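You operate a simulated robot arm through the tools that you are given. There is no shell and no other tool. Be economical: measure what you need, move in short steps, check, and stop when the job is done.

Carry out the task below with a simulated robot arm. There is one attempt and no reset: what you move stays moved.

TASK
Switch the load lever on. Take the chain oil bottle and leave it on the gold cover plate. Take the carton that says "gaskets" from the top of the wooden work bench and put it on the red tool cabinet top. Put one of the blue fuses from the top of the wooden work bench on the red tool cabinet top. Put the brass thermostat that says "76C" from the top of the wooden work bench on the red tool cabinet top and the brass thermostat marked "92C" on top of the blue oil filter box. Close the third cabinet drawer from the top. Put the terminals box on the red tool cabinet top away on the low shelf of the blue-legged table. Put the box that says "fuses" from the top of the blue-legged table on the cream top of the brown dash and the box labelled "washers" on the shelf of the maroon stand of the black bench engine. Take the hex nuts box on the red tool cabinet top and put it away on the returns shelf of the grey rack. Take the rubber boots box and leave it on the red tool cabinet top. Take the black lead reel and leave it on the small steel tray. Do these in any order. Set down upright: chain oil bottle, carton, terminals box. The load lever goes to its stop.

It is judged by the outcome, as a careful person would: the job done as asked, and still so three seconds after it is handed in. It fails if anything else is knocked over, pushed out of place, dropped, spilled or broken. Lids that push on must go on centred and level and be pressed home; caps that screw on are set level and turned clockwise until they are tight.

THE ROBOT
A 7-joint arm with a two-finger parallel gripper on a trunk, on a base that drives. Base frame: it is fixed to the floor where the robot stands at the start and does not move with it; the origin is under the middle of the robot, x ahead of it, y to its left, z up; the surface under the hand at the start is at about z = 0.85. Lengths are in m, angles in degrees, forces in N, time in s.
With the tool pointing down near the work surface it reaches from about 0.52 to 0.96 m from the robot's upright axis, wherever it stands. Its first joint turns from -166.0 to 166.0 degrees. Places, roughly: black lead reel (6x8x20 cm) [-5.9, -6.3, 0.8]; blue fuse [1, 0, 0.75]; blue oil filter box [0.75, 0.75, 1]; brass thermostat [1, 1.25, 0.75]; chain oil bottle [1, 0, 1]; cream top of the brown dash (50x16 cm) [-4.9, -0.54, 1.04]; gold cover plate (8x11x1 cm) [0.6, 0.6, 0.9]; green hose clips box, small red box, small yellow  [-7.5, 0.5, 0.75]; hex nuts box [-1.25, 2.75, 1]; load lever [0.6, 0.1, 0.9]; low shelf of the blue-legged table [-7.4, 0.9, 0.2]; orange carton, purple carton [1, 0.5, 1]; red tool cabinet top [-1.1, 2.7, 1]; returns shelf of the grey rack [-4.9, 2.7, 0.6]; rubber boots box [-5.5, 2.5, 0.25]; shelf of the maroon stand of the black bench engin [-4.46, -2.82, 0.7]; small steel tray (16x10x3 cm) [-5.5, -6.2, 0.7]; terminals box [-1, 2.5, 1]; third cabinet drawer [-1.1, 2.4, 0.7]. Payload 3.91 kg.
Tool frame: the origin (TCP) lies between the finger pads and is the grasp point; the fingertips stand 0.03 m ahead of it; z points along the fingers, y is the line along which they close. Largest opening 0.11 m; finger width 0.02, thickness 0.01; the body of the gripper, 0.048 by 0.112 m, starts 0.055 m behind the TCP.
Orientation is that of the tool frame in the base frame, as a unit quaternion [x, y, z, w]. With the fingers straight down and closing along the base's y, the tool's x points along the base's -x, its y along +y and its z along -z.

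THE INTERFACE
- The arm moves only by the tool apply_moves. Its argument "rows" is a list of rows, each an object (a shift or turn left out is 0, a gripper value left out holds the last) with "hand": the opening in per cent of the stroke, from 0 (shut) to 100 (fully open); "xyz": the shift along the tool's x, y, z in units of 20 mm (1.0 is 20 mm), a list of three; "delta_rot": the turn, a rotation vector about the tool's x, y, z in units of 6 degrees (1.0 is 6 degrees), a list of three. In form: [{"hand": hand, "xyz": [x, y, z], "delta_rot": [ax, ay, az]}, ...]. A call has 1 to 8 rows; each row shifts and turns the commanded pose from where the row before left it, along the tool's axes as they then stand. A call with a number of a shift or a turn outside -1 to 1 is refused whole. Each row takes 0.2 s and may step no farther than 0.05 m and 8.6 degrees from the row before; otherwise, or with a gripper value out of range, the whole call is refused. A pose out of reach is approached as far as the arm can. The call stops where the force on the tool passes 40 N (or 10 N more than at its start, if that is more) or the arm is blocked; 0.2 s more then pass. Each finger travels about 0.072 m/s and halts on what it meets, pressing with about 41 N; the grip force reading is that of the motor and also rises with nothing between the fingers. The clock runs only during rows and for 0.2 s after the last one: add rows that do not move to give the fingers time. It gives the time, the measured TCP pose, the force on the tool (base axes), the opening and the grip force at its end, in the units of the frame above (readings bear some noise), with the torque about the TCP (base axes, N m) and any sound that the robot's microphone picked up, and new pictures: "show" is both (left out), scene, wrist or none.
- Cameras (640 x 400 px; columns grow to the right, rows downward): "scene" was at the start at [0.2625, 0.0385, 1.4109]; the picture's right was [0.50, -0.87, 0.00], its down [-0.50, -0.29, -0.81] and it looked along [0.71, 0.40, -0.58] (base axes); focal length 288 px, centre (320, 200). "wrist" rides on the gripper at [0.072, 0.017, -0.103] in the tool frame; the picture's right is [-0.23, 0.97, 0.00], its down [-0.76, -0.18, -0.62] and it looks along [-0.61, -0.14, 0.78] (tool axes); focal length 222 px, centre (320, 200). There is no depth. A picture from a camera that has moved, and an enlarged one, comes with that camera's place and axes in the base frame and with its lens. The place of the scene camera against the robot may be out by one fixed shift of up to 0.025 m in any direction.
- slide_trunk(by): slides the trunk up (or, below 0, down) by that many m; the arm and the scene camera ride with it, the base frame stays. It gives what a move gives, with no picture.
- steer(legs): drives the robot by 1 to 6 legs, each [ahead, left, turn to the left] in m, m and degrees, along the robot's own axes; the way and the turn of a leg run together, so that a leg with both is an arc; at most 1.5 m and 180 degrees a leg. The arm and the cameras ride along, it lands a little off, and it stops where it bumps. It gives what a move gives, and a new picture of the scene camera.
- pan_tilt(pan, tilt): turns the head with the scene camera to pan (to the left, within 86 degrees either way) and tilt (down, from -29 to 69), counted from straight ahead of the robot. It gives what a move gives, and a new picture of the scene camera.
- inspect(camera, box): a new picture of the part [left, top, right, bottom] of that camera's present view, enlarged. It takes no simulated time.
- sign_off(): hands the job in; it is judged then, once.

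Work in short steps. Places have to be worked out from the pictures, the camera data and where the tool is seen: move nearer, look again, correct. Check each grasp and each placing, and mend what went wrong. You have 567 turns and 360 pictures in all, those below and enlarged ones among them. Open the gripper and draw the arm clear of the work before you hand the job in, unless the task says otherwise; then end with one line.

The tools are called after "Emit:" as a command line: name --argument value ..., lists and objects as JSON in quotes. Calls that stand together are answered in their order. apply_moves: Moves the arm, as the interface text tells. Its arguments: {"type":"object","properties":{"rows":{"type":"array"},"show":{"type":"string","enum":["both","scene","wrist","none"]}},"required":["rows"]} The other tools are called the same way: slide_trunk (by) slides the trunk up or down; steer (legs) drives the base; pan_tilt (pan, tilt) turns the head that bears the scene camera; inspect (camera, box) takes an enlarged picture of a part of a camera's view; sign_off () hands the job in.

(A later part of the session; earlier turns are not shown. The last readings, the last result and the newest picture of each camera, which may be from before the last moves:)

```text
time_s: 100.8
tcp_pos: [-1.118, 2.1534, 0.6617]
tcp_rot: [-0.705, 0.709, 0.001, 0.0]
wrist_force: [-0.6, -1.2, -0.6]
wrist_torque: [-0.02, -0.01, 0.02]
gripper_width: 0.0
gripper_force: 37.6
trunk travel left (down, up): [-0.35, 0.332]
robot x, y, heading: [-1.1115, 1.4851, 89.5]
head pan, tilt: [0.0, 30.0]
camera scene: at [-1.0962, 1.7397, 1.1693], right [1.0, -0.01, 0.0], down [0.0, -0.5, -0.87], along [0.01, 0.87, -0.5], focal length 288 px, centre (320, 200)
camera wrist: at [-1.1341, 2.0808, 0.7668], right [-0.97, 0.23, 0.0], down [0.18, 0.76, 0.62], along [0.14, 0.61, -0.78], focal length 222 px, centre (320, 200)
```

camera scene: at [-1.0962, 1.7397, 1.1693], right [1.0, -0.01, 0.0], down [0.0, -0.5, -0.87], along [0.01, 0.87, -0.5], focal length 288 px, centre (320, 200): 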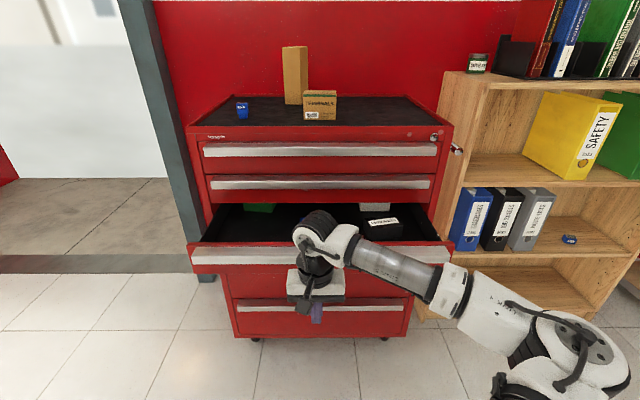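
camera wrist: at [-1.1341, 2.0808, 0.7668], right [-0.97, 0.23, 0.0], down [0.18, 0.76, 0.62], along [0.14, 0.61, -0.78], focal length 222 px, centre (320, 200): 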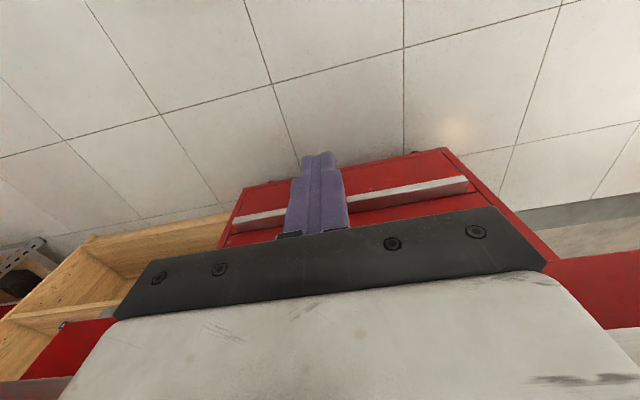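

The drawers above would catch the gripper body at the end, so I tilt the fingers forward ~45° and push with the tips.

Emit:
apply_moves --rows '[{"xyz": [0, 0, -0.7], "delta_rot": [0, -1, 0]}, {"delta_rot": [0, -1, 0]}, {"delta_rot": [0, -1, 0]}, {"delta_rot": [0, -1, 0]}, {"delta_rot": [0, -1, 0]}, {"delta_rot": [0, -1, 0]}, {"delta_rot": [0, -1, 0]}, {"delta_rot": [0, -1, 0]}]' --show "both"

```text
time_s: 102.6
tcp_pos: [-1.118, 2.1531, 0.6762]
tcp_rot: [-0.644, 0.648, 0.289, 0.288]
wrist_force: [-0.5, 0.5, 0.1]
wrist_torque: [-0.02, 0.01, -0.01]
gripper_width: 0.0
gripper_force: 37.7
trunk travel left (down, up): [-0.35, 0.332]
robot x, y, heading: [-1.1137, 1.4839, 89.3]
head pan, tilt: [0.0, 30.0]
camera scene: at [-1.0962, 1.7398, 1.1694], right [1.0, -0.01, 0.0], down [0.0, -0.5, -0.87], along [0.01, 0.87, -0.5], focal length 288 px, centre (320, 200)
camera wrist: at [-1.1345, 2.028, 0.6927], right [-0.97, 0.16, 0.17], down [0.18, 0.04, 0.98], along [0.15, 0.99, -0.07], focal length 222 px, centre (320, 200)
```

scene: 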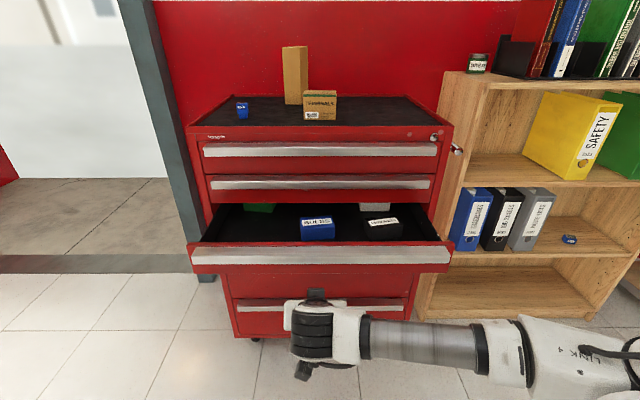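
wrist: 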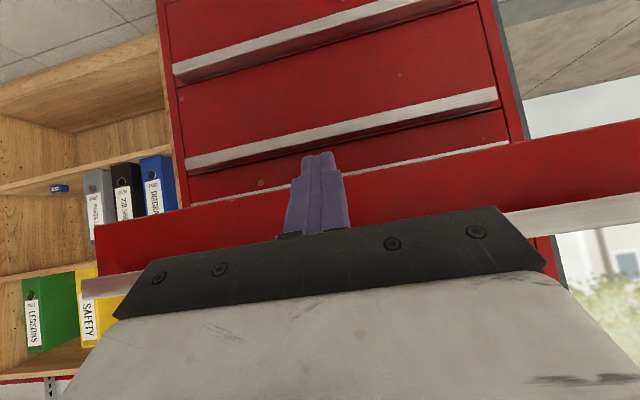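

The drawer front spans roughly z 0.65–0.74, so I raise the tips to 0.69 and push forward.

Emit:
apply_moves --rows '[{"xyz": [-0.65, 0, -0.58]}, {"xyz": [-0.65, 0, -0.58]}, {"xyz": [-0.67, 0, 0.74]}, {"xyz": [-0.67, 0, 0.74]}, {"xyz": [-0.67, 0, 0.74]}, {"xyz": [-0.67, 0, 0.74]}, {"xyz": [-0.67, 0, 0.74]}, {"xyz": [-0.67, 0, 0.74]}]' --show "both"

```text
time_s: 104.4
tcp_pos: [-1.1167, 2.2742, 0.7142]
tcp_rot: [-0.644, 0.647, 0.289, 0.288]
wrist_force: [-0.4, -0.4, 0.1]
wrist_torque: [-0.01, 0.01, 0.01]
gripper_width: 0.0001
gripper_force: 38.0
trunk travel left (down, up): [-0.35, 0.332]
robot x, y, heading: [-1.1137, 1.4811, 89.4]
head pan, tilt: [0.0, 30.0]
camera scene: at [-1.0962, 1.7396, 1.1695], right [1.0, -0.01, 0.0], down [0.0, -0.5, -0.87], along [0.01, 0.87, -0.5], focal length 288 px, centre (320, 200)
camera wrist: at [-1.1336, 2.1487, 0.7293], right [-0.97, 0.16, 0.17], down [0.18, 0.04, 0.98], along [0.15, 0.99, -0.07], focal length 222 px, centre (320, 200)
```

scene: 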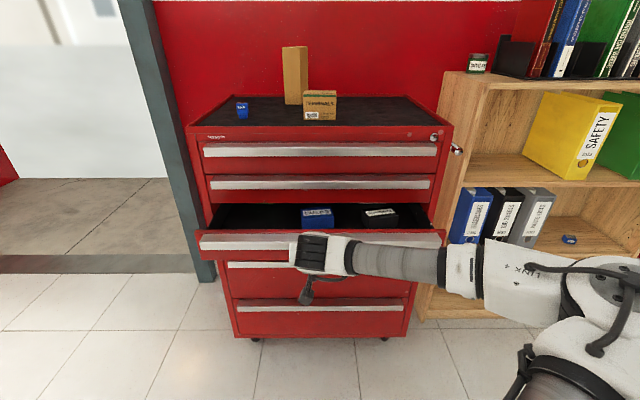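
wrist: 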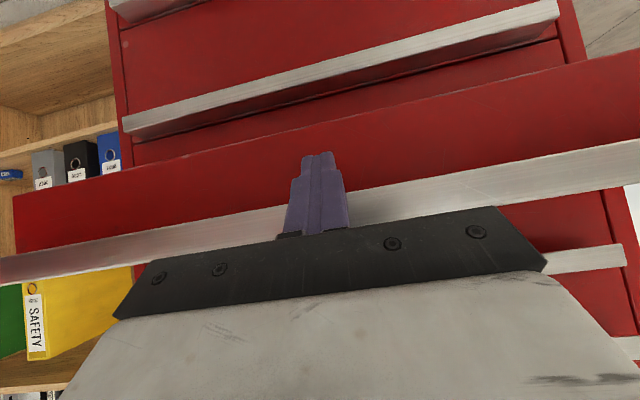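

The drawer is sliding in. Continue.

Emit:
apply_moves --rows '[{"xyz": [-0.67, 0, 0.74]}, {"xyz": [-0.67, 0, 0.74]}, {"xyz": [-0.67, 0, 0.74]}, {"xyz": [-0.67, 0, 0.74]}, {"xyz": [-0.67, 0, 0.74]}]' --show "both"

```text
time_s: 105.6
tcp_pos: [-1.117, 2.3738, 0.7152]
tcp_rot: [-0.645, 0.647, 0.288, 0.287]
wrist_force: [0.2, -0.9, 0.8]
wrist_torque: [0.01, 0.01, -0.01]
gripper_width: 0.0004
gripper_force: 37.6
trunk travel left (down, up): [-0.35, 0.332]
robot x, y, heading: [-1.116, 1.4807, 89.7]
head pan, tilt: [0.0, 30.0]
camera scene: at [-1.0962, 1.7397, 1.1694], right [1.0, -0.01, 0.0], down [0.0, -0.5, -0.87], along [0.01, 0.87, -0.5], focal length 288 px, centre (320, 200)
camera wrist: at [-1.1341, 2.2483, 0.7294], right [-0.97, 0.16, 0.17], down [0.18, 0.04, 0.98], along [0.15, 0.99, -0.07], focal length 222 px, centre (320, 200)
```

scene: 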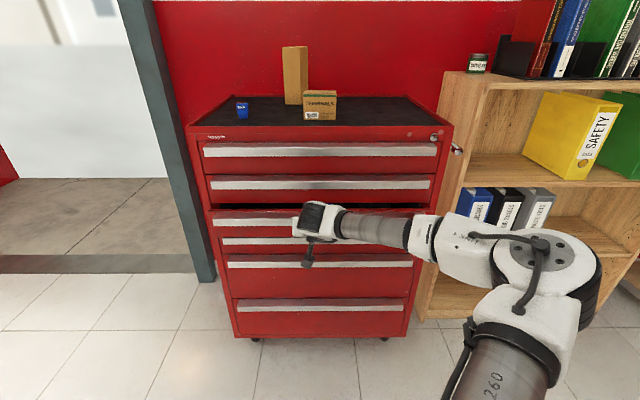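
wrist: 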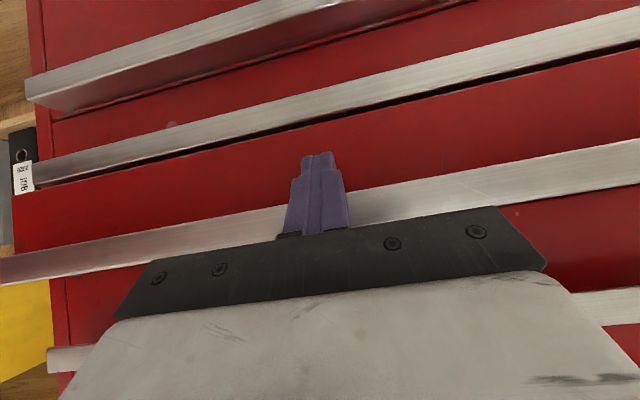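

Nearly closed; I push the remaining few centimetres until it resists.

Emit:
apply_moves --rows '[{"xyz": [-0.67, 0, 0.74]}, {"xyz": [-0.5, 0, 0.55]}, {"xyz": [-0.33, 0, 0.37]}, {"xyz": [-0.33, 0, 0.37]}, {"xyz": [-0.33, 0, 0.37]}, {"xyz": [-0.33, 0, 0.37]}, {"xyz": [-0.33, 0, 0.37]}]' --show "both"

```text
time_s: 106.5
tcp_pos: [-1.1182, 2.4206, 0.7105]
tcp_rot: [-0.646, 0.648, 0.285, 0.284]
wrist_force: [0.7, -14.0, 6.4]
wrist_torque: [0.12, 0.06, 0.09]
gripper_width: 0.0001
gripper_force: 37.5
trunk travel left (down, up): [-0.35, 0.332]
robot x, y, heading: [-1.1155, 1.4822, 89.5]
head pan, tilt: [0.0, 30.0]
stopped in row 4: the force on the tool passed its limit at 53 N (the readings are from after the stop); the commanded pose is now the measured one
camera scene: at [-1.0959, 1.7378, 1.1699], right [1.0, -0.01, 0.0], down [0.0, -0.5, -0.87], along [0.01, 0.87, -0.5], focal length 288 px, centre (320, 200)
camera wrist: at [-1.1341, 2.2942, 0.7275], right [-0.97, 0.16, 0.17], down [0.18, 0.05, 0.98], along [0.15, 0.99, -0.08], focal length 222 px, centre (320, 200)
```

scene: 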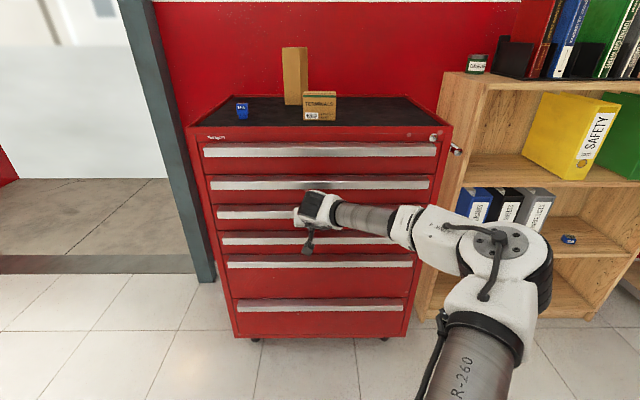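
wrist: 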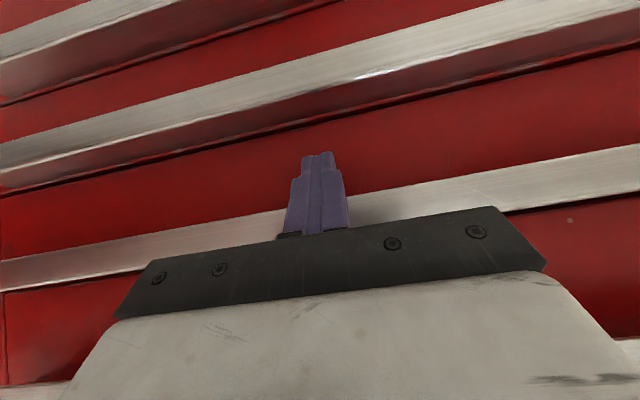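

It stopped at its end. I back off and check that it's flush.

Emit:
apply_moves --rows '[{"xyz": [0.67, 0, -0.74]}, {"xyz": [0.67, 0, -0.74]}, {"xyz": [0.67, 0, -0.74]}, {"xyz": [0.67, 0, -0.74]}, {"xyz": [0.67, 0, -0.74], "delta_rot": [0, 1, 0]}, {"xyz": [0.6, 0, -0.74], "delta_rot": [0, 1, 0]}, {"xyz": [0.6, 0, -0.74], "delta_rot": [0, 1, 0]}, {"xyz": [0.6, 0, -0.74], "delta_rot": [0, 1, 0]}]' --show "none"

Emit:
apply_moves --rows '[{"xyz": [0, 0, 0], "delta_rot": [0, 1, 0]}, {"xyz": [0, 0, -1], "delta_rot": [0, 1, 0]}, {"xyz": [0, 0, -1], "delta_rot": [0, 1, 0]}, {"xyz": [0, 0, -1], "delta_rot": [0, 0.9, 0]}, {"xyz": [0, 0, -1]}, {"xyz": [0, 0, -1]}, {"xyz": [0, 0, -1]}]' --show "scene"

Emit:
inspect --camera "scene" --box '[180, 90, 470, 345]'

```text
time_s: 108.3
tcp_pos: [-1.1188, 2.2661, 0.7254]
tcp_rot: [-0.691, 0.694, 0.144, 0.142]
wrist_force: [-0.5, -1.2, 0.6]
wrist_torque: [-0.01, 0.03, 0.01]
gripper_width: 0.0
gripper_force: 37.7
trunk travel left (down, up): [-0.35, 0.332]
robot x, y, heading: [-1.117, 1.4839, 89.8]
head pan, tilt: [0.0, 30.0]
```

```text
time_s: 109.9
tcp_pos: [-1.118, 2.2556, 0.8428]
tcp_rot: [-0.705, 0.709, 0.001, 0.0]
wrist_force: [-1.2, -0.6, -0.1]
wrist_torque: [0.0, 0.0, 0.03]
gripper_width: 0.0
gripper_force: 37.9
trunk travel left (down, up): [-0.35, 0.332]
robot x, y, heading: [-1.1154, 1.4825, 89.5]
head pan, tilt: [0.0, 30.0]
camera scene: at [-1.0961, 1.7394, 1.1693], right [1.0, -0.01, 0.0], down [0.0, -0.5, -0.87], along [0.01, 0.87, -0.5], focal length 288 px, centre (320, 200)
```

scene: 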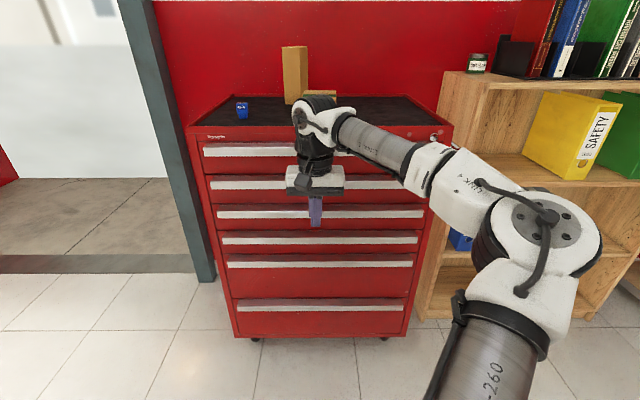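

```text
1.57 times, centred on (325, 218) of scene
camera zoom: at [-1.0961, 1.7394, 1.1693], right [1.0, -0.01, 0.0], down [0.0, -0.5, -0.87], along [0.01, 0.87, -0.5], focal length 452 px, centre (312, 172)
```

zoom: 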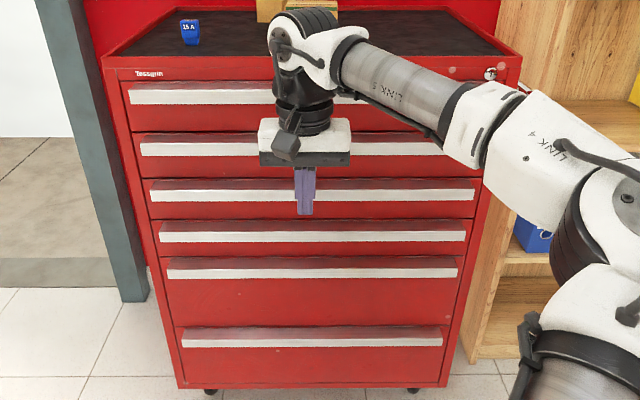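

Drawer is flush. I raise the trunk and hand again and move in to look at the two boxes on top.

Emit:
slide_trunk --by 0.3

Emit:
apply_moves --rows '[{"hand": 100, "xyz": [1, 0, -1]}, {"xyz": [1, 0, -1]}, {"xyz": [1, 0, -1]}, {"xyz": [1, 0, -1]}, {"xyz": [1, 0, -0.5]}, {"xyz": [1, 0, 0]}, {"xyz": [1, 0, 0]}, {"xyz": [1, 0, 0]}]' --show "none"

Emit:
steer --legs '[[0.3, 0, 0]]'

Emit:
apply_moves --rows '[{"hand": 100}]' --show "wrist"

```text
time_s: 112.9
tcp_pos: [-1.1178, 2.256, 1.1419]
tcp_rot: [-0.705, 0.709, 0.001, -0.001]
wrist_force: [0.7, 0.6, 0.4]
wrist_torque: [0.02, 0.0, 0.0]
gripper_width: 0.0
gripper_force: 37.7
trunk travel left (down, up): [-0.65, 0.032]
robot x, y, heading: [-1.1125, 1.4841, 89.6]
head pan, tilt: [0.0, 30.0]
```

```text
time_s: 114.7
tcp_pos: [-1.1181, 2.0944, 1.2317]
tcp_rot: [-0.705, 0.709, 0.001, -0.001]
wrist_force: [0.2, 0.1, -0.4]
wrist_torque: [0.01, -0.02, 0.01]
gripper_width: 0.1102
gripper_force: 0.0
trunk travel left (down, up): [-0.65, 0.032]
robot x, y, heading: [-1.1147, 1.4824, 89.5]
head pan, tilt: [0.0, 30.0]
```

```text
time_s: 116.8
tcp_pos: [-1.1155, 2.3993, 1.2312]
tcp_rot: [-0.705, 0.709, 0.0, 0.0]
wrist_force: [-0.3, -0.2, 0.2]
wrist_torque: [0.04, 0.03, 0.01]
gripper_width: 0.11
gripper_force: 0.0
trunk travel left (down, up): [-0.65, 0.032]
robot x, y, heading: [-1.112, 1.7873, 89.7]
head pan, tilt: [0.0, 30.0]
camera scene: at [-1.0936, 2.044, 1.4692], right [1.0, -0.01, 0.0], down [0.0, -0.5, -0.87], along [0.01, 0.87, -0.5], focal length 288 px, centre (320, 200)
```

scene: 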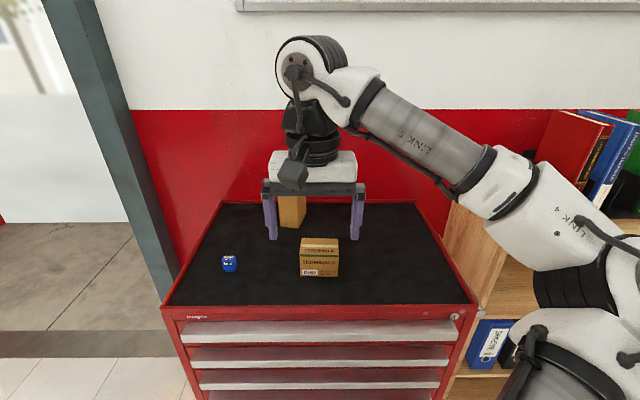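

```text
time_s: 117.2
tcp_pos: [-1.1167, 2.3991, 1.2327]
tcp_rot: [-0.705, 0.709, 0.001, -0.001]
wrist_force: [-0.7, 0.0, -0.3]
wrist_torque: [-0.03, -0.03, -0.01]
gripper_width: 0.1101
gripper_force: 0.1
trunk travel left (down, up): [-0.65, 0.032]
robot x, y, heading: [-1.1127, 1.7851, 89.7]
head pan, tilt: [0.0, 30.0]
camera wrist: at [-1.1325, 2.3267, 1.3359], right [-0.97, 0.23, 0.0], down [0.18, 0.76, 0.62], along [0.14, 0.61, -0.78], focal length 222 px, centre (320, 200)
```

wrist: 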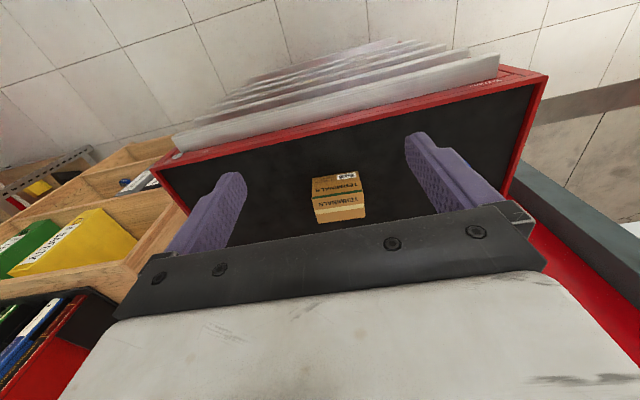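

I pan left to see the grey rack before choosing a grasp for the hex nuts box.

Emit:
pan_tilt --pan 80 --tilt 5

```text
time_s: 118.7
tcp_pos: [-1.1165, 2.4001, 1.2328]
tcp_rot: [-0.705, 0.709, 0.001, -0.001]
wrist_force: [0.2, 0.3, 0.2]
wrist_torque: [-0.01, 0.03, 0.06]
gripper_width: 0.11
gripper_force: 0.0
trunk travel left (down, up): [-0.65, 0.032]
robot x, y, heading: [-1.1146, 1.7874, 89.7]
head pan, tilt: [80.0, 5.0]
camera scene: at [-1.1846, 1.9695, 1.5097], right [0.18, 0.98, 0.0], down [0.09, -0.02, -1.0], along [-0.98, 0.18, -0.09], focal length 288 px, centre (320, 200)
```

scene: 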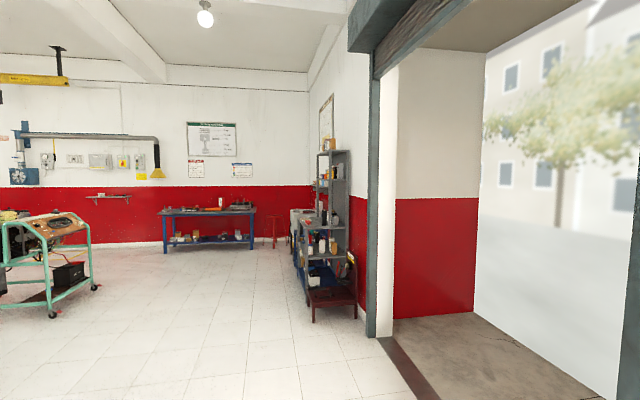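

Emit:
inspect --camera "scene" --box '[270, 130, 390, 330]'

Emit:
inspect --camera "scene" --box '[0, 120, 280, 320]'

```text
2.00 times, centred on (330, 230) of scene
camera zoom: at [-1.1846, 1.9695, 1.5097], right [0.18, 0.98, 0.0], down [0.09, -0.02, -1.0], along [-0.98, 0.18, -0.09], focal length 576 px, centre (300, 140)
```

zoom: 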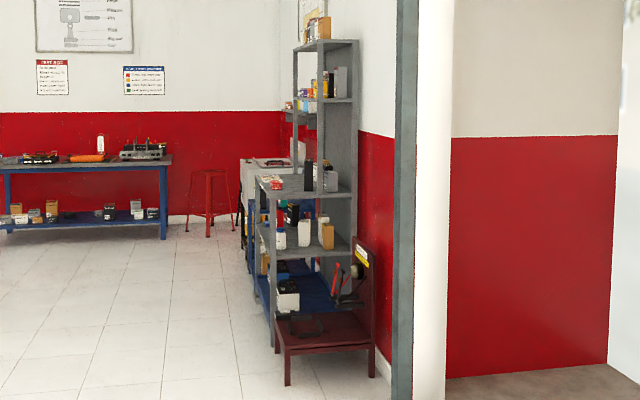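

```text
2.00 times, centred on (140, 220) of scene
camera zoom: at [-1.1846, 1.9695, 1.5097], right [0.18, 0.98, 0.0], down [0.09, -0.02, -1.0], along [-0.98, 0.18, -0.09], focal length 576 px, centre (680, 160)
```

zoom: 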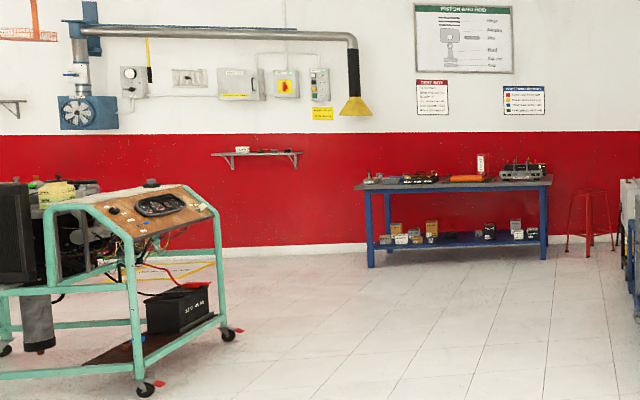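

The rack and the low table shelf need insertion from the front, so I'll grasp those boxes with a pitched hand. First the terminals box; I look at it closely.

Emit:
pan_tilt --pan 0 --tilt 35

Emit:
inspect --camera "scene" --box '[220, 170, 400, 290]'

Emit:
inspect --camera "wrist" --box '[280, 150, 400, 230]'

```text
time_s: 120.3
tcp_pos: [-1.1171, 2.3983, 1.2326]
tcp_rot: [-0.705, 0.709, 0.001, 0.0]
wrist_force: [0.1, 0.8, 0.5]
wrist_torque: [0.0, 0.0, 0.02]
gripper_width: 0.1101
gripper_force: 0.1
trunk travel left (down, up): [-0.65, 0.032]
robot x, y, heading: [-1.1102, 1.7859, 89.4]
head pan, tilt: [0.0, 35.0]
camera scene: at [-1.0937, 2.0409, 1.4616], right [1.0, -0.01, 0.0], down [0.0, -0.57, -0.82], along [0.01, 0.82, -0.57], focal length 288 px, centre (320, 200)
```

scene: 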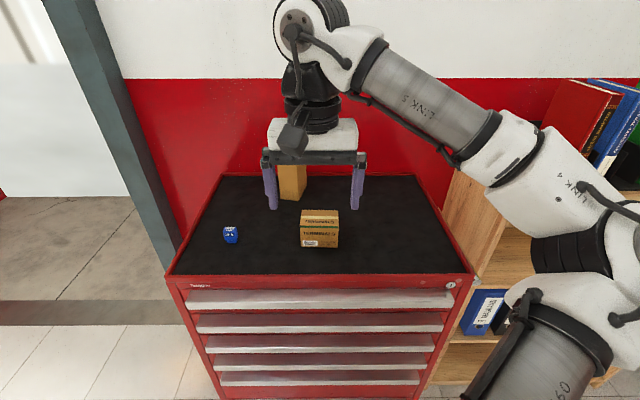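

```text
3.33 times, centred on (310, 230) of scene
camera zoom: at [-1.0937, 2.0409, 1.4616], right [1.0, -0.01, 0.0], down [0.0, -0.57, -0.82], along [0.01, 0.82, -0.57], focal length 960 px, centre (353, 100)
```

zoom: 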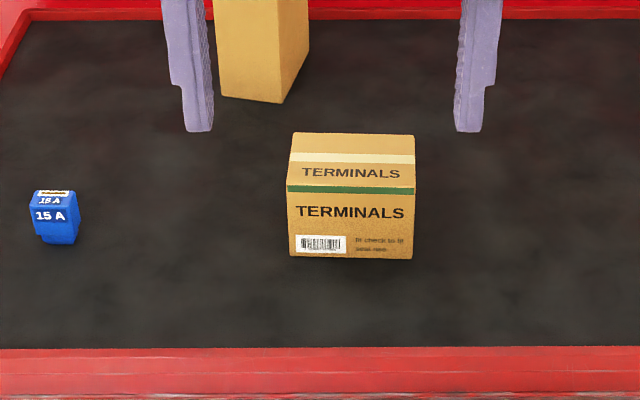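

```text
5.00 times, centred on (340, 190) of wrist
camera zoom: at [-1.1325, 2.3266, 1.3359], right [-0.97, 0.23, 0.0], down [0.18, 0.76, 0.62], along [0.14, 0.61, -0.78], focal length 1111 px, centre (220, 250)
```

zoom: 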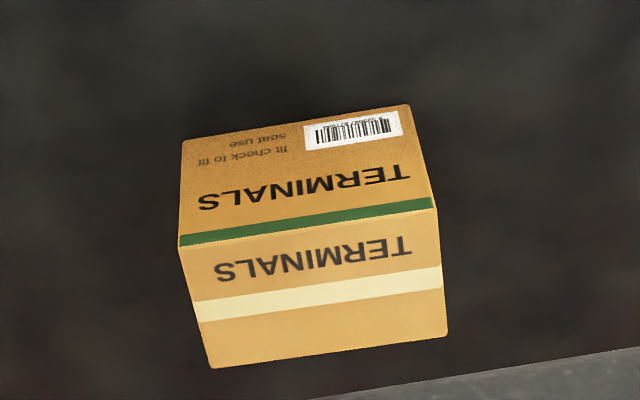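

Terminals box: centre (−1.108, 2.597), 0.091 × 0.063 × 0.065 m, aligned. I pitch the open hand 45° forward.

Emit:
apply_moves --rows '[{"delta_rot": [0, -0.94, 0]}, {"delta_rot": [0, -0.94, 0]}, {"delta_rot": [0, -0.94, 0]}, {"delta_rot": [0, -0.94, 0]}, {"delta_rot": [0, -0.94, 0]}, {"delta_rot": [0, -0.94, 0]}, {"delta_rot": [0, -0.94, 0]}, {"delta_rot": [0, -0.92, 0]}]' --show "both"

```text
time_s: 122.1
tcp_pos: [-1.1153, 2.3987, 1.2306]
tcp_rot: [-0.651, 0.655, 0.272, 0.271]
wrist_force: [0.2, 0.5, 0.4]
wrist_torque: [0.0, 0.03, 0.01]
gripper_width: 0.1101
gripper_force: 0.1
trunk travel left (down, up): [-0.65, 0.032]
robot x, y, heading: [-1.1105, 1.7885, 89.6]
head pan, tilt: [0.0, 35.0]
camera scene: at [-1.0935, 2.0407, 1.4616], right [1.0, -0.01, 0.0], down [0.0, -0.57, -0.82], along [0.01, 0.82, -0.57], focal length 288 px, centre (320, 200)
camera wrist: at [-1.1329, 2.275, 1.2537], right [-0.97, 0.17, 0.16], down [0.18, 0.1, 0.98], along [0.15, 0.98, -0.12], focal length 222 px, centre (320, 200)
```

scene: 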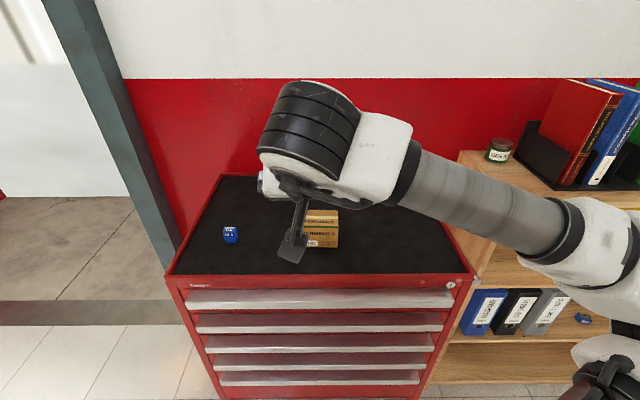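
wrist: 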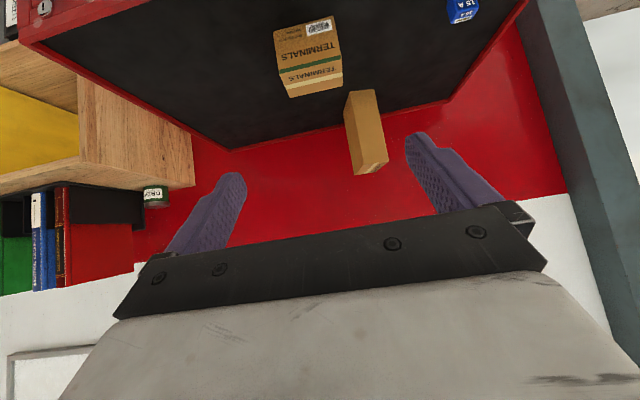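

I approach along the tool axis toward the box.

Emit:
apply_moves --rows '[{"xyz": [0.15, -0.05, 1]}, {"xyz": [0.15, -0.05, 1]}, {"xyz": [0.15, -0.05, 1]}, {"xyz": [0.15, -0.05, 1]}, {"xyz": [0.15, -0.05, 1]}, {"xyz": [0.15, -0.05, 1]}, {"xyz": [0.15, -0.05, 1]}, {"xyz": [0.12, 0, 1]}]' --show "both"

```text
time_s: 123.9
tcp_pos: [-1.1083, 2.4957, 1.1016]
tcp_rot: [-0.651, 0.655, 0.272, 0.271]
wrist_force: [0.6, -0.3, 0.1]
wrist_torque: [0.01, -0.01, -0.02]
gripper_width: 0.11
gripper_force: 0.1
trunk travel left (down, up): [-0.65, 0.032]
robot x, y, heading: [-1.1111, 1.7867, 89.5]
head pan, tilt: [0.0, 35.0]
camera scene: at [-1.0936, 2.0411, 1.4615], right [1.0, -0.01, 0.0], down [0.0, -0.57, -0.82], along [0.01, 0.82, -0.57], focal length 288 px, centre (320, 200)
camera wrist: at [-1.1244, 2.372, 1.1244], right [-0.97, 0.17, 0.16], down [0.18, 0.1, 0.98], along [0.15, 0.98, -0.12], focal length 222 px, centre (320, 200)
```

scene: 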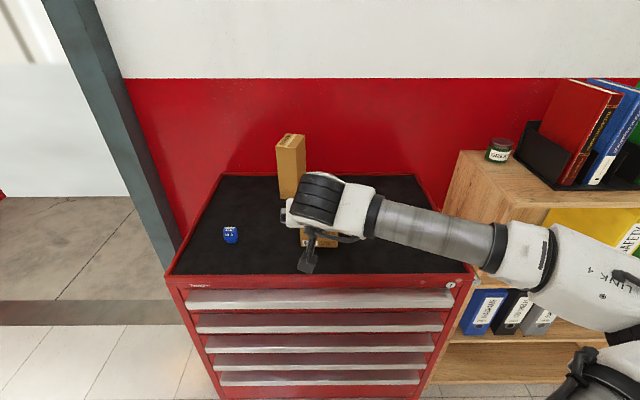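
wrist: 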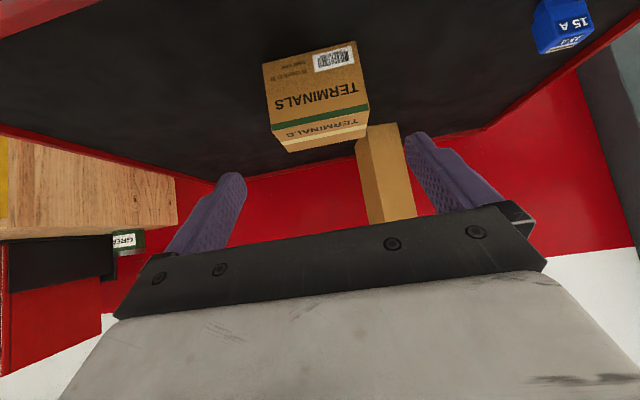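

Centred. Advance the last 15 cm along the tool axis and close.

Emit:
apply_moves --rows '[{"xyz": [0, 0, 1]}, {"xyz": [0, 0, 1]}, {"xyz": [0, 0, 1]}, {"xyz": [0, 0, 1]}, {"xyz": [0, 0, 1]}, {"xyz": [0, 0, 1]}, {"xyz": [0, 0, 1]}, {"xyz": [0, 0, 0.3]}]' --show "wrist"

Emit:
apply_moves --rows '[{"hand": 0}, {"hand": 0}, {"hand": 0}]' --show "wrist"

```text
time_s: 125.7
tcp_pos: [-1.1079, 2.5995, 0.999]
tcp_rot: [-0.651, 0.655, 0.271, 0.271]
wrist_force: [-0.3, 0.1, -0.9]
wrist_torque: [0.0, -0.02, -0.03]
gripper_width: 0.1099
gripper_force: 0.0
trunk travel left (down, up): [-0.65, 0.032]
robot x, y, heading: [-1.1097, 1.7871, 89.4]
head pan, tilt: [0.0, 35.0]
camera wrist: at [-1.1254, 2.4747, 1.0216], right [-0.97, 0.17, 0.16], down [0.18, 0.1, 0.98], along [0.15, 0.98, -0.12], focal length 222 px, centre (320, 200)
```

wrist: 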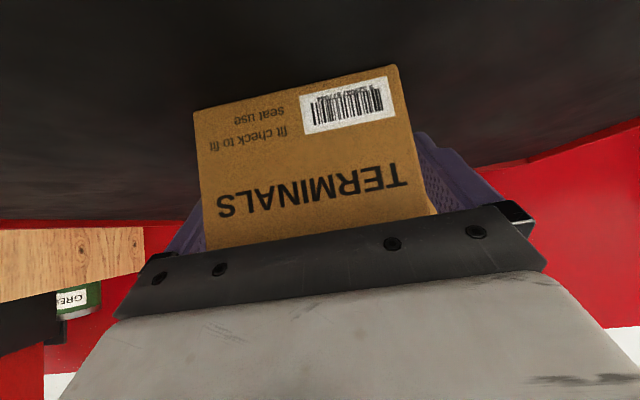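

```text
time_s: 126.5
tcp_pos: [-1.1093, 2.5983, 0.9998]
tcp_rot: [-0.65, 0.656, 0.27, 0.271]
wrist_force: [0.3, 0.3, 0.0]
wrist_torque: [0.1, -0.17, -0.01]
gripper_width: 0.0907
gripper_force: 40.9
trunk travel left (down, up): [-0.65, 0.032]
robot x, y, heading: [-1.1118, 1.7865, 89.5]
head pan, tilt: [0.0, 35.0]
camera wrist: at [-1.1253, 2.4746, 1.0217], right [-0.97, 0.17, 0.16], down [0.18, 0.1, 0.98], along [0.15, 0.98, -0.12], focal length 222 px, centre (320, 200)
```

wrist: 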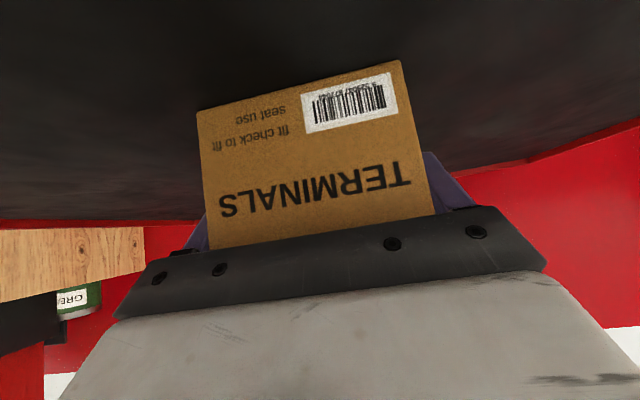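

Terminals box held. Lift, draw back, and drive toward the blue-legged table.

Emit:
apply_moves --rows '[{"xyz": [-0.7, 0, -0.7]}, {"xyz": [-0.7, 0, -0.7]}, {"xyz": [-0.7, 0, -0.7]}, {"xyz": [-0.7, 0, -0.7]}, {"xyz": [0, 0, -1]}, {"xyz": [0, 0, -1]}, {"xyz": [0.4, 0, -1]}, {"xyz": [0.7, 0, -0.7]}]' --show "none"

Emit:
steer --legs '[[-0.5, 0, 0], [0, 0, 90.4], [1.5, 0.2, 0], [1.5, 0, 0], [1.5, 0, 0]]'

Emit:
pan_tilt --pan 0 --tilt 25

```text
time_s: 128.3
tcp_pos: [-1.1092, 2.5293, 1.115]
tcp_rot: [-0.651, 0.655, 0.271, 0.271]
wrist_force: [0.4, -0.5, -2.2]
wrist_torque: [0.0, 0.0, -0.02]
gripper_width: 0.0906
gripper_force: 40.8
trunk travel left (down, up): [-0.65, 0.032]
robot x, y, heading: [-1.11, 1.7917, 89.6]
head pan, tilt: [0.0, 35.0]
```

```text
refused: leg 3 is longer than a leg can be; nothing moved
```

```text
time_s: 129.0
tcp_pos: [-1.1079, 2.5318, 1.1154]
tcp_rot: [-0.652, 0.655, 0.271, 0.27]
wrist_force: [0.0, 0.1, -1.3]
wrist_torque: [-0.02, 0.01, 0.02]
gripper_width: 0.0909
gripper_force: 41.0
trunk travel left (down, up): [-0.65, 0.032]
robot x, y, heading: [-1.1108, 1.788, 89.7]
head pan, tilt: [0.0, 25.0]
camera scene: at [-1.0936, 2.0451, 1.4772], right [1.0, -0.01, 0.0], down [0.0, -0.42, -0.91], along [0.01, 0.91, -0.42], focal length 288 px, centre (320, 200)
```

scene: 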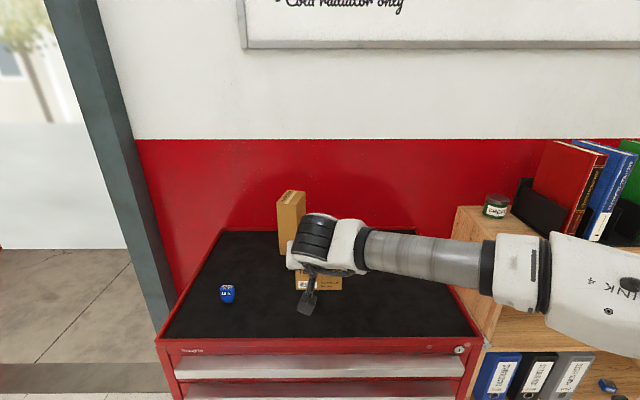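

Emit:
steer --legs '[[-0.5, 0, 0], [0, 0, 90.4], [1.45, 0.2, 0], [1.5, 0, 0], [1.5, 0, 0]]'

```text
time_s: 156.7
tcp_pos: [-6.2629, 1.186, 1.115]
tcp_rot: [0.924, -0.014, -0.383, -0.004]
wrist_force: [-0.1, -0.6, -1.5]
wrist_torque: [0.0, 0.0, 0.0]
gripper_width: 0.0909
gripper_force: 40.7
trunk travel left (down, up): [-0.65, 0.032]
robot x, y, heading: [-5.5191, 1.1665, 178.3]
head pan, tilt: [0.0, 25.0]
camera scene: at [-5.7663, 1.1665, 1.4772], right [0.03, 1.0, 0.0], down [0.42, -0.01, -0.91], along [-0.91, 0.03, -0.42], focal length 288 px, centre (320, 200)
```

scene: 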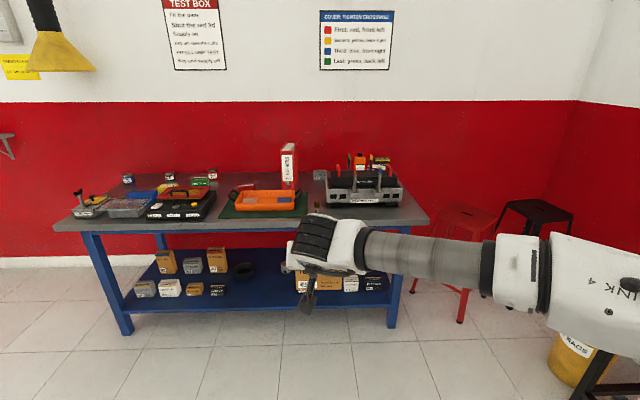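

Emit:
inspect --camera "scene" --box '[40, 140, 440, 340]'

Emit:
inspect --camera "scene" --box '[60, 150, 240, 230]'

Emit:
inspect --camera "scene" --box '[100, 230, 420, 350]'

```text
1.60 times, centred on (240, 240) of scene
camera zoom: at [-5.7663, 1.1665, 1.4772], right [0.03, 1.0, 0.0], down [0.42, -0.01, -0.91], along [-0.91, 0.03, -0.42], focal length 461 px, centre (448, 136)
```

zoom: 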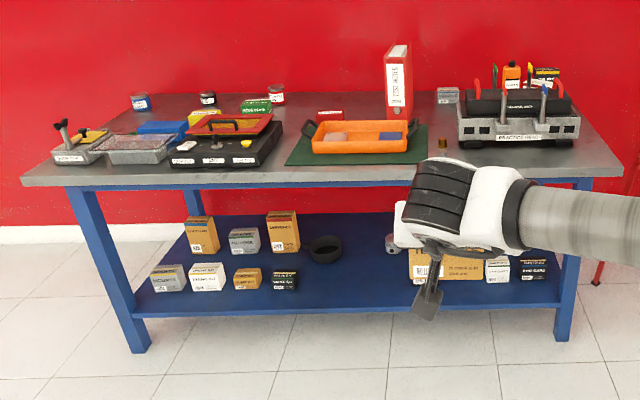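

```text
3.56 times, centred on (150, 190) of scene
camera zoom: at [-5.7663, 1.1665, 1.4772], right [0.03, 1.0, 0.0], down [0.42, -0.01, -0.91], along [-0.91, 0.03, -0.42], focal length 1024 px, centre (924, 236)
```

zoom: 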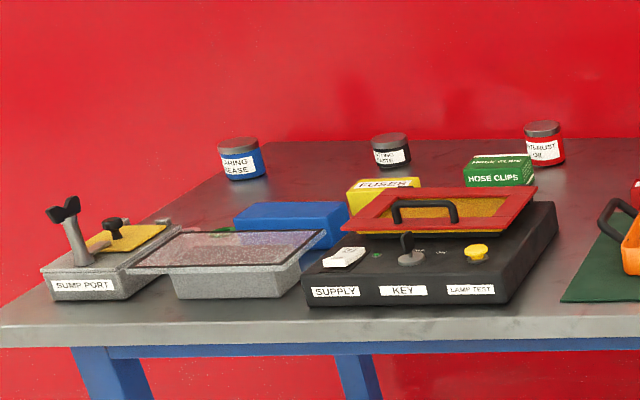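

```text
2.00 times, centred on (260, 290) of scene
camera zoom: at [-5.7663, 1.1665, 1.4772], right [0.03, 1.0, 0.0], down [0.42, -0.01, -0.91], along [-0.91, 0.03, -0.42], focal length 576 px, centre (440, 20)
```

zoom: 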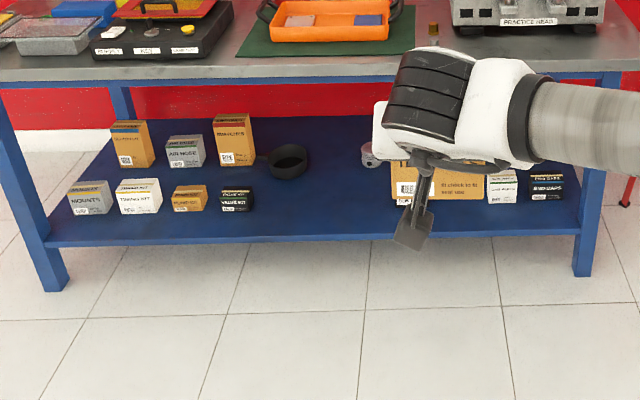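

A free spot is on the front of the low shelf near (−7.1, 0.85). I align the robot with it and lower the trunk well before the table.

Emit:
steer --legs '[[0.3, 0.33, 1.7]]'

Emit:
slide_trunk --by -0.63

Emit:
pan_tilt --pan 0 --tilt 25

```text
time_s: 159.8
tcp_pos: [-6.5674, 0.8305, 1.1147]
tcp_rot: [0.924, 0.001, -0.383, 0.002]
wrist_force: [0.2, -0.2, -2.2]
wrist_torque: [-0.02, 0.04, -0.01]
gripper_width: 0.091
gripper_force: 41.0
trunk travel left (down, up): [-0.65, 0.032]
robot x, y, heading: [-5.8257, 0.8301, -180.0]
head pan, tilt: [0.0, 25.0]
camera scene: at [-6.0713, 0.8279, 1.4772], right [0.0, 1.0, 0.0], down [0.42, 0.0, -0.91], along [-0.91, 0.0, -0.42], focal length 288 px, centre (320, 200)
```

scene: 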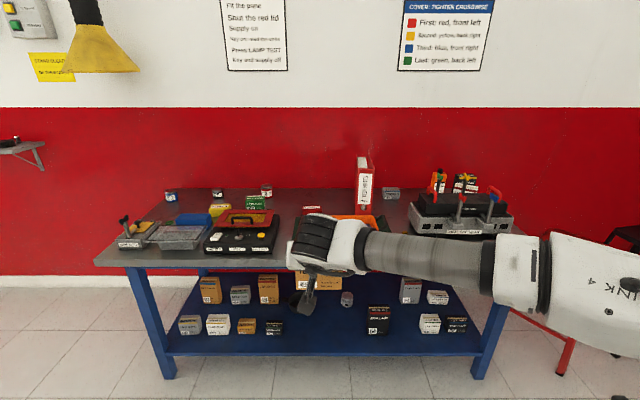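

```text
refused: -0.63 is not a number from -0.4 to 0.4
```

```text
time_s: 160.4
tcp_pos: [-6.5692, 0.831, 1.1151]
tcp_rot: [0.924, 0.001, -0.383, 0.002]
wrist_force: [-0.7, -0.3, -1.9]
wrist_torque: [0.01, 0.02, -0.03]
gripper_width: 0.0908
gripper_force: 40.5
trunk travel left (down, up): [-0.65, 0.032]
robot x, y, heading: [-5.8226, 0.835, -180.1]
head pan, tilt: [0.0, 25.0]
camera scene: at [-6.0709, 0.8282, 1.4773], right [0.0, 1.0, 0.0], down [0.42, 0.0, -0.91], along [-0.91, 0.0, -0.42], focal length 288 px, centre (320, 200)
```

scene: 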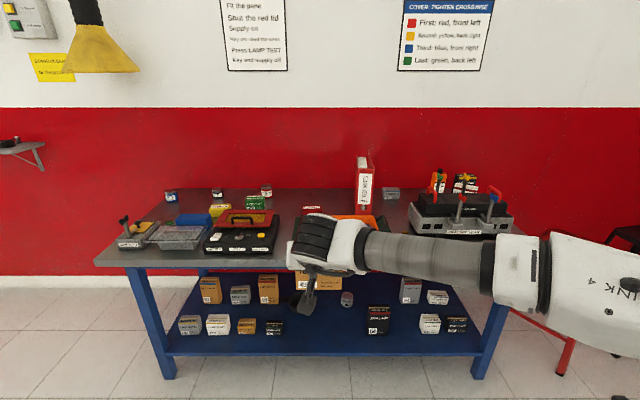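

Emit:
slide_trunk --by -0.4

Emit:
slide_trunk --by -0.22

Emit:
pan_tilt --pan 0 --tilt 20

```text
time_s: 164.2
tcp_pos: [-6.568, 0.8295, 0.7137]
tcp_rot: [0.924, 0.001, -0.383, 0.002]
wrist_force: [1.0, 0.7, -1.3]
wrist_torque: [-0.03, 0.04, 0.0]
gripper_width: 0.0906
gripper_force: 40.9
trunk travel left (down, up): [-0.25, 0.432]
robot x, y, heading: [-5.8219, 0.8358, -180.0]
head pan, tilt: [0.0, 25.0]
```

```text
time_s: 166.8
tcp_pos: [-6.5666, 0.8309, 0.5391]
tcp_rot: [0.923, 0.002, -0.385, 0.002]
wrist_force: [0.3, -0.1, -2.2]
wrist_torque: [0.0, 0.04, 0.01]
gripper_width: 0.0908
gripper_force: 40.9
trunk travel left (down, up): [-0.067, 0.615]
robot x, y, heading: [-5.8249, 0.8349, -179.8]
head pan, tilt: [0.0, 25.0]
stopped: the arm was blocked; the commanded pose is now the measured one
```

```text
time_s: 167.4
tcp_pos: [-6.5666, 0.831, 0.5373]
tcp_rot: [0.922, 0.002, -0.386, 0.001]
wrist_force: [0.2, -0.2, -1.9]
wrist_torque: [0.0, 0.02, -0.01]
gripper_width: 0.0907
gripper_force: 40.7
trunk travel left (down, up): [-0.067, 0.615]
robot x, y, heading: [-5.8258, 0.8334, -179.9]
head pan, tilt: [0.0, 20.0]
camera scene: at [-6.0681, 0.8277, 0.9054], right [0.0, 1.0, 0.0], down [0.34, 0.0, -0.94], along [-0.94, 0.0, -0.34], focal length 288 px, centre (320, 200)
```

scene: 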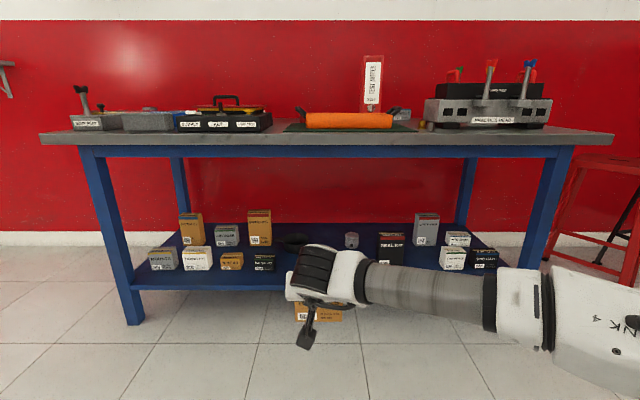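

The trunk's lowering was blocked (elbow near the base). I raise it slightly and lower with the arm instead.

Emit:
slide_trunk --by 0.05

Emit:
apply_moves --rows '[{"xyz": [0.5, 0, 0.9]}, {"xyz": [0.5, 0, 0.9]}, {"xyz": [0.5, 0, 0.9]}, {"xyz": [0.5, 0, 0.9]}, {"xyz": [0.7, 0, 0.7]}, {"xyz": [0.7, 0, 0.7]}, {"xyz": [0.7, 0, 0.7]}, {"xyz": [0.7, 0, 0.7]}]' --show "both"

```text
time_s: 168.4
tcp_pos: [-6.5665, 0.8291, 0.582]
tcp_rot: [0.924, 0.001, -0.382, 0.001]
wrist_force: [0.3, -0.1, -2.4]
wrist_torque: [0.0, -0.01, -0.01]
gripper_width: 0.091
gripper_force: 40.7
trunk travel left (down, up): [-0.117, 0.565]
robot x, y, heading: [-5.8274, 0.8319, -179.9]
head pan, tilt: [0.0, 20.0]
```

```text
time_s: 170.2
tcp_pos: [-6.5905, 0.8301, 0.4243]
tcp_rot: [0.924, 0.001, -0.382, 0.002]
wrist_force: [0.5, 0.1, -2.2]
wrist_torque: [0.0, 0.01, -0.04]
gripper_width: 0.0908
gripper_force: 40.9
trunk travel left (down, up): [-0.117, 0.565]
robot x, y, heading: [-5.8215, 0.8335, -180.0]
head pan, tilt: [0.0, 20.0]
camera scene: at [-6.0718, 0.8281, 0.9525], right [0.0, 1.0, 0.0], down [0.34, 0.0, -0.94], along [-0.94, 0.0, -0.34], focal length 288 px, centre (320, 200)
camera wrist: at [-6.4655, 0.8138, 0.4462], right [-0.16, -0.97, 0.16], down [-0.1, 0.18, 0.98], along [-0.98, 0.14, -0.12], focal length 222 px, centre (320, 200)
```

scene: 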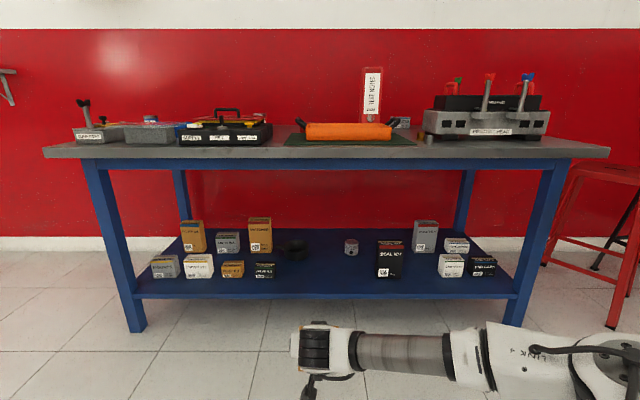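
wrist: 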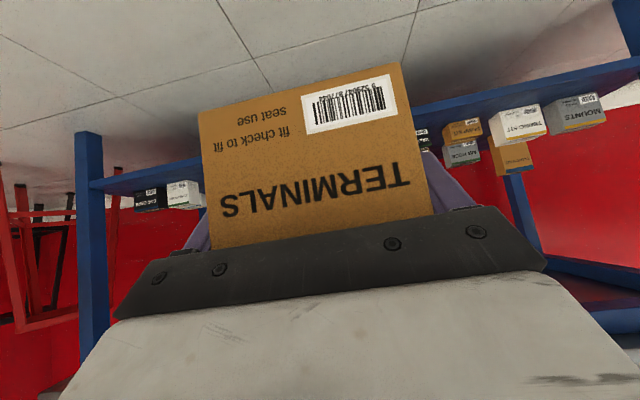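

Lower further to carrying height 0.30 and shift to y 0.86, then drive in slowly.

Emit:
apply_moves --rows '[{"xyz": [0.7, -0.25, 0.7]}, {"xyz": [0.7, -0.25, 0.7]}, {"xyz": [0.7, -0.25, 0.7]}, {"xyz": [0.7, -0.25, 0.7]}, {"xyz": [0.7, -0.25, 0.7]}, {"xyz": [0.7, -0.25, 0.7]}]' --show "none"

Emit:
steer --legs '[[0.35, 0, 0]]'

Emit:
apply_moves --rows '[{"xyz": [0, 0, 0]}]' --show "wrist"

```text
time_s: 171.6
tcp_pos: [-6.5908, 0.8604, 0.3053]
tcp_rot: [0.924, 0.001, -0.383, 0.001]
wrist_force: [0.1, 0.0, -1.7]
wrist_torque: [-0.01, 0.02, 0.0]
gripper_width: 0.0908
gripper_force: 41.6
trunk travel left (down, up): [-0.117, 0.565]
robot x, y, heading: [-5.8266, 0.8356, -180.1]
head pan, tilt: [0.0, 20.0]
```

```text
time_s: 173.8
tcp_pos: [-6.942, 0.8574, 0.3059]
tcp_rot: [0.924, 0.002, -0.383, 0.002]
wrist_force: [-0.6, 0.1, -1.7]
wrist_torque: [-0.01, 0.01, 0.01]
gripper_width: 0.0908
gripper_force: 41.2
trunk travel left (down, up): [-0.117, 0.565]
robot x, y, heading: [-6.1764, 0.8356, -180.0]
head pan, tilt: [0.0, 20.0]
camera scene: at [-6.4229, 0.8268, 0.9524], right [0.0, 1.0, 0.0], down [0.34, 0.0, -0.94], along [-0.94, 0.0, -0.34], focal length 288 px, centre (320, 200)
```

scene: 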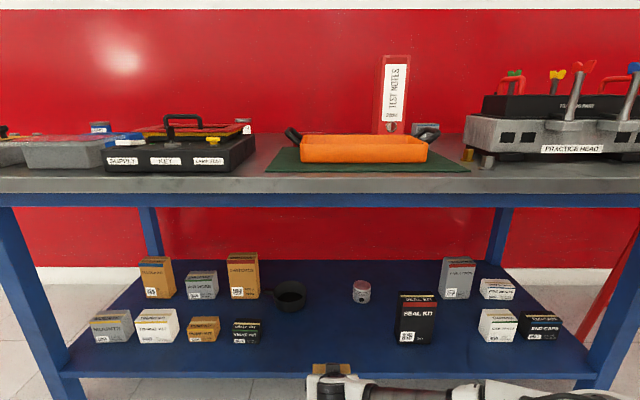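

```text
time_s: 174.2
tcp_pos: [-6.9411, 0.8584, 0.3051]
tcp_rot: [0.924, 0.002, -0.383, 0.001]
wrist_force: [0.2, 0.2, -2.6]
wrist_torque: [0.03, -0.02, -0.02]
gripper_width: 0.091
gripper_force: 41.0
trunk travel left (down, up): [-0.117, 0.565]
robot x, y, heading: [-6.1735, 0.8317, -179.5]
head pan, tilt: [0.0, 20.0]
camera wrist: at [-6.8167, 0.8414, 0.3272], right [-0.15, -0.97, 0.16], down [-0.1, 0.18, 0.98], along [-0.98, 0.14, -0.12], focal length 222 px, centre (320, 200)
```

wrist: 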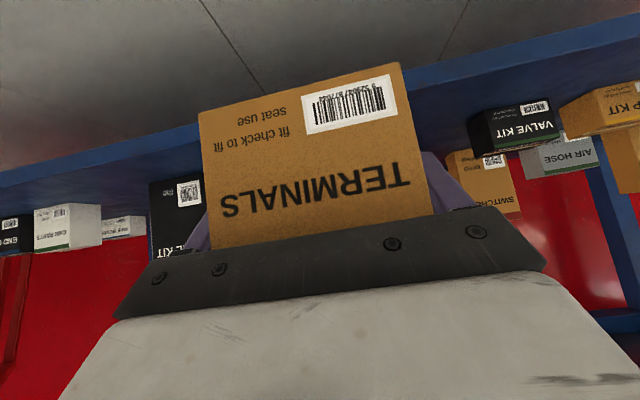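

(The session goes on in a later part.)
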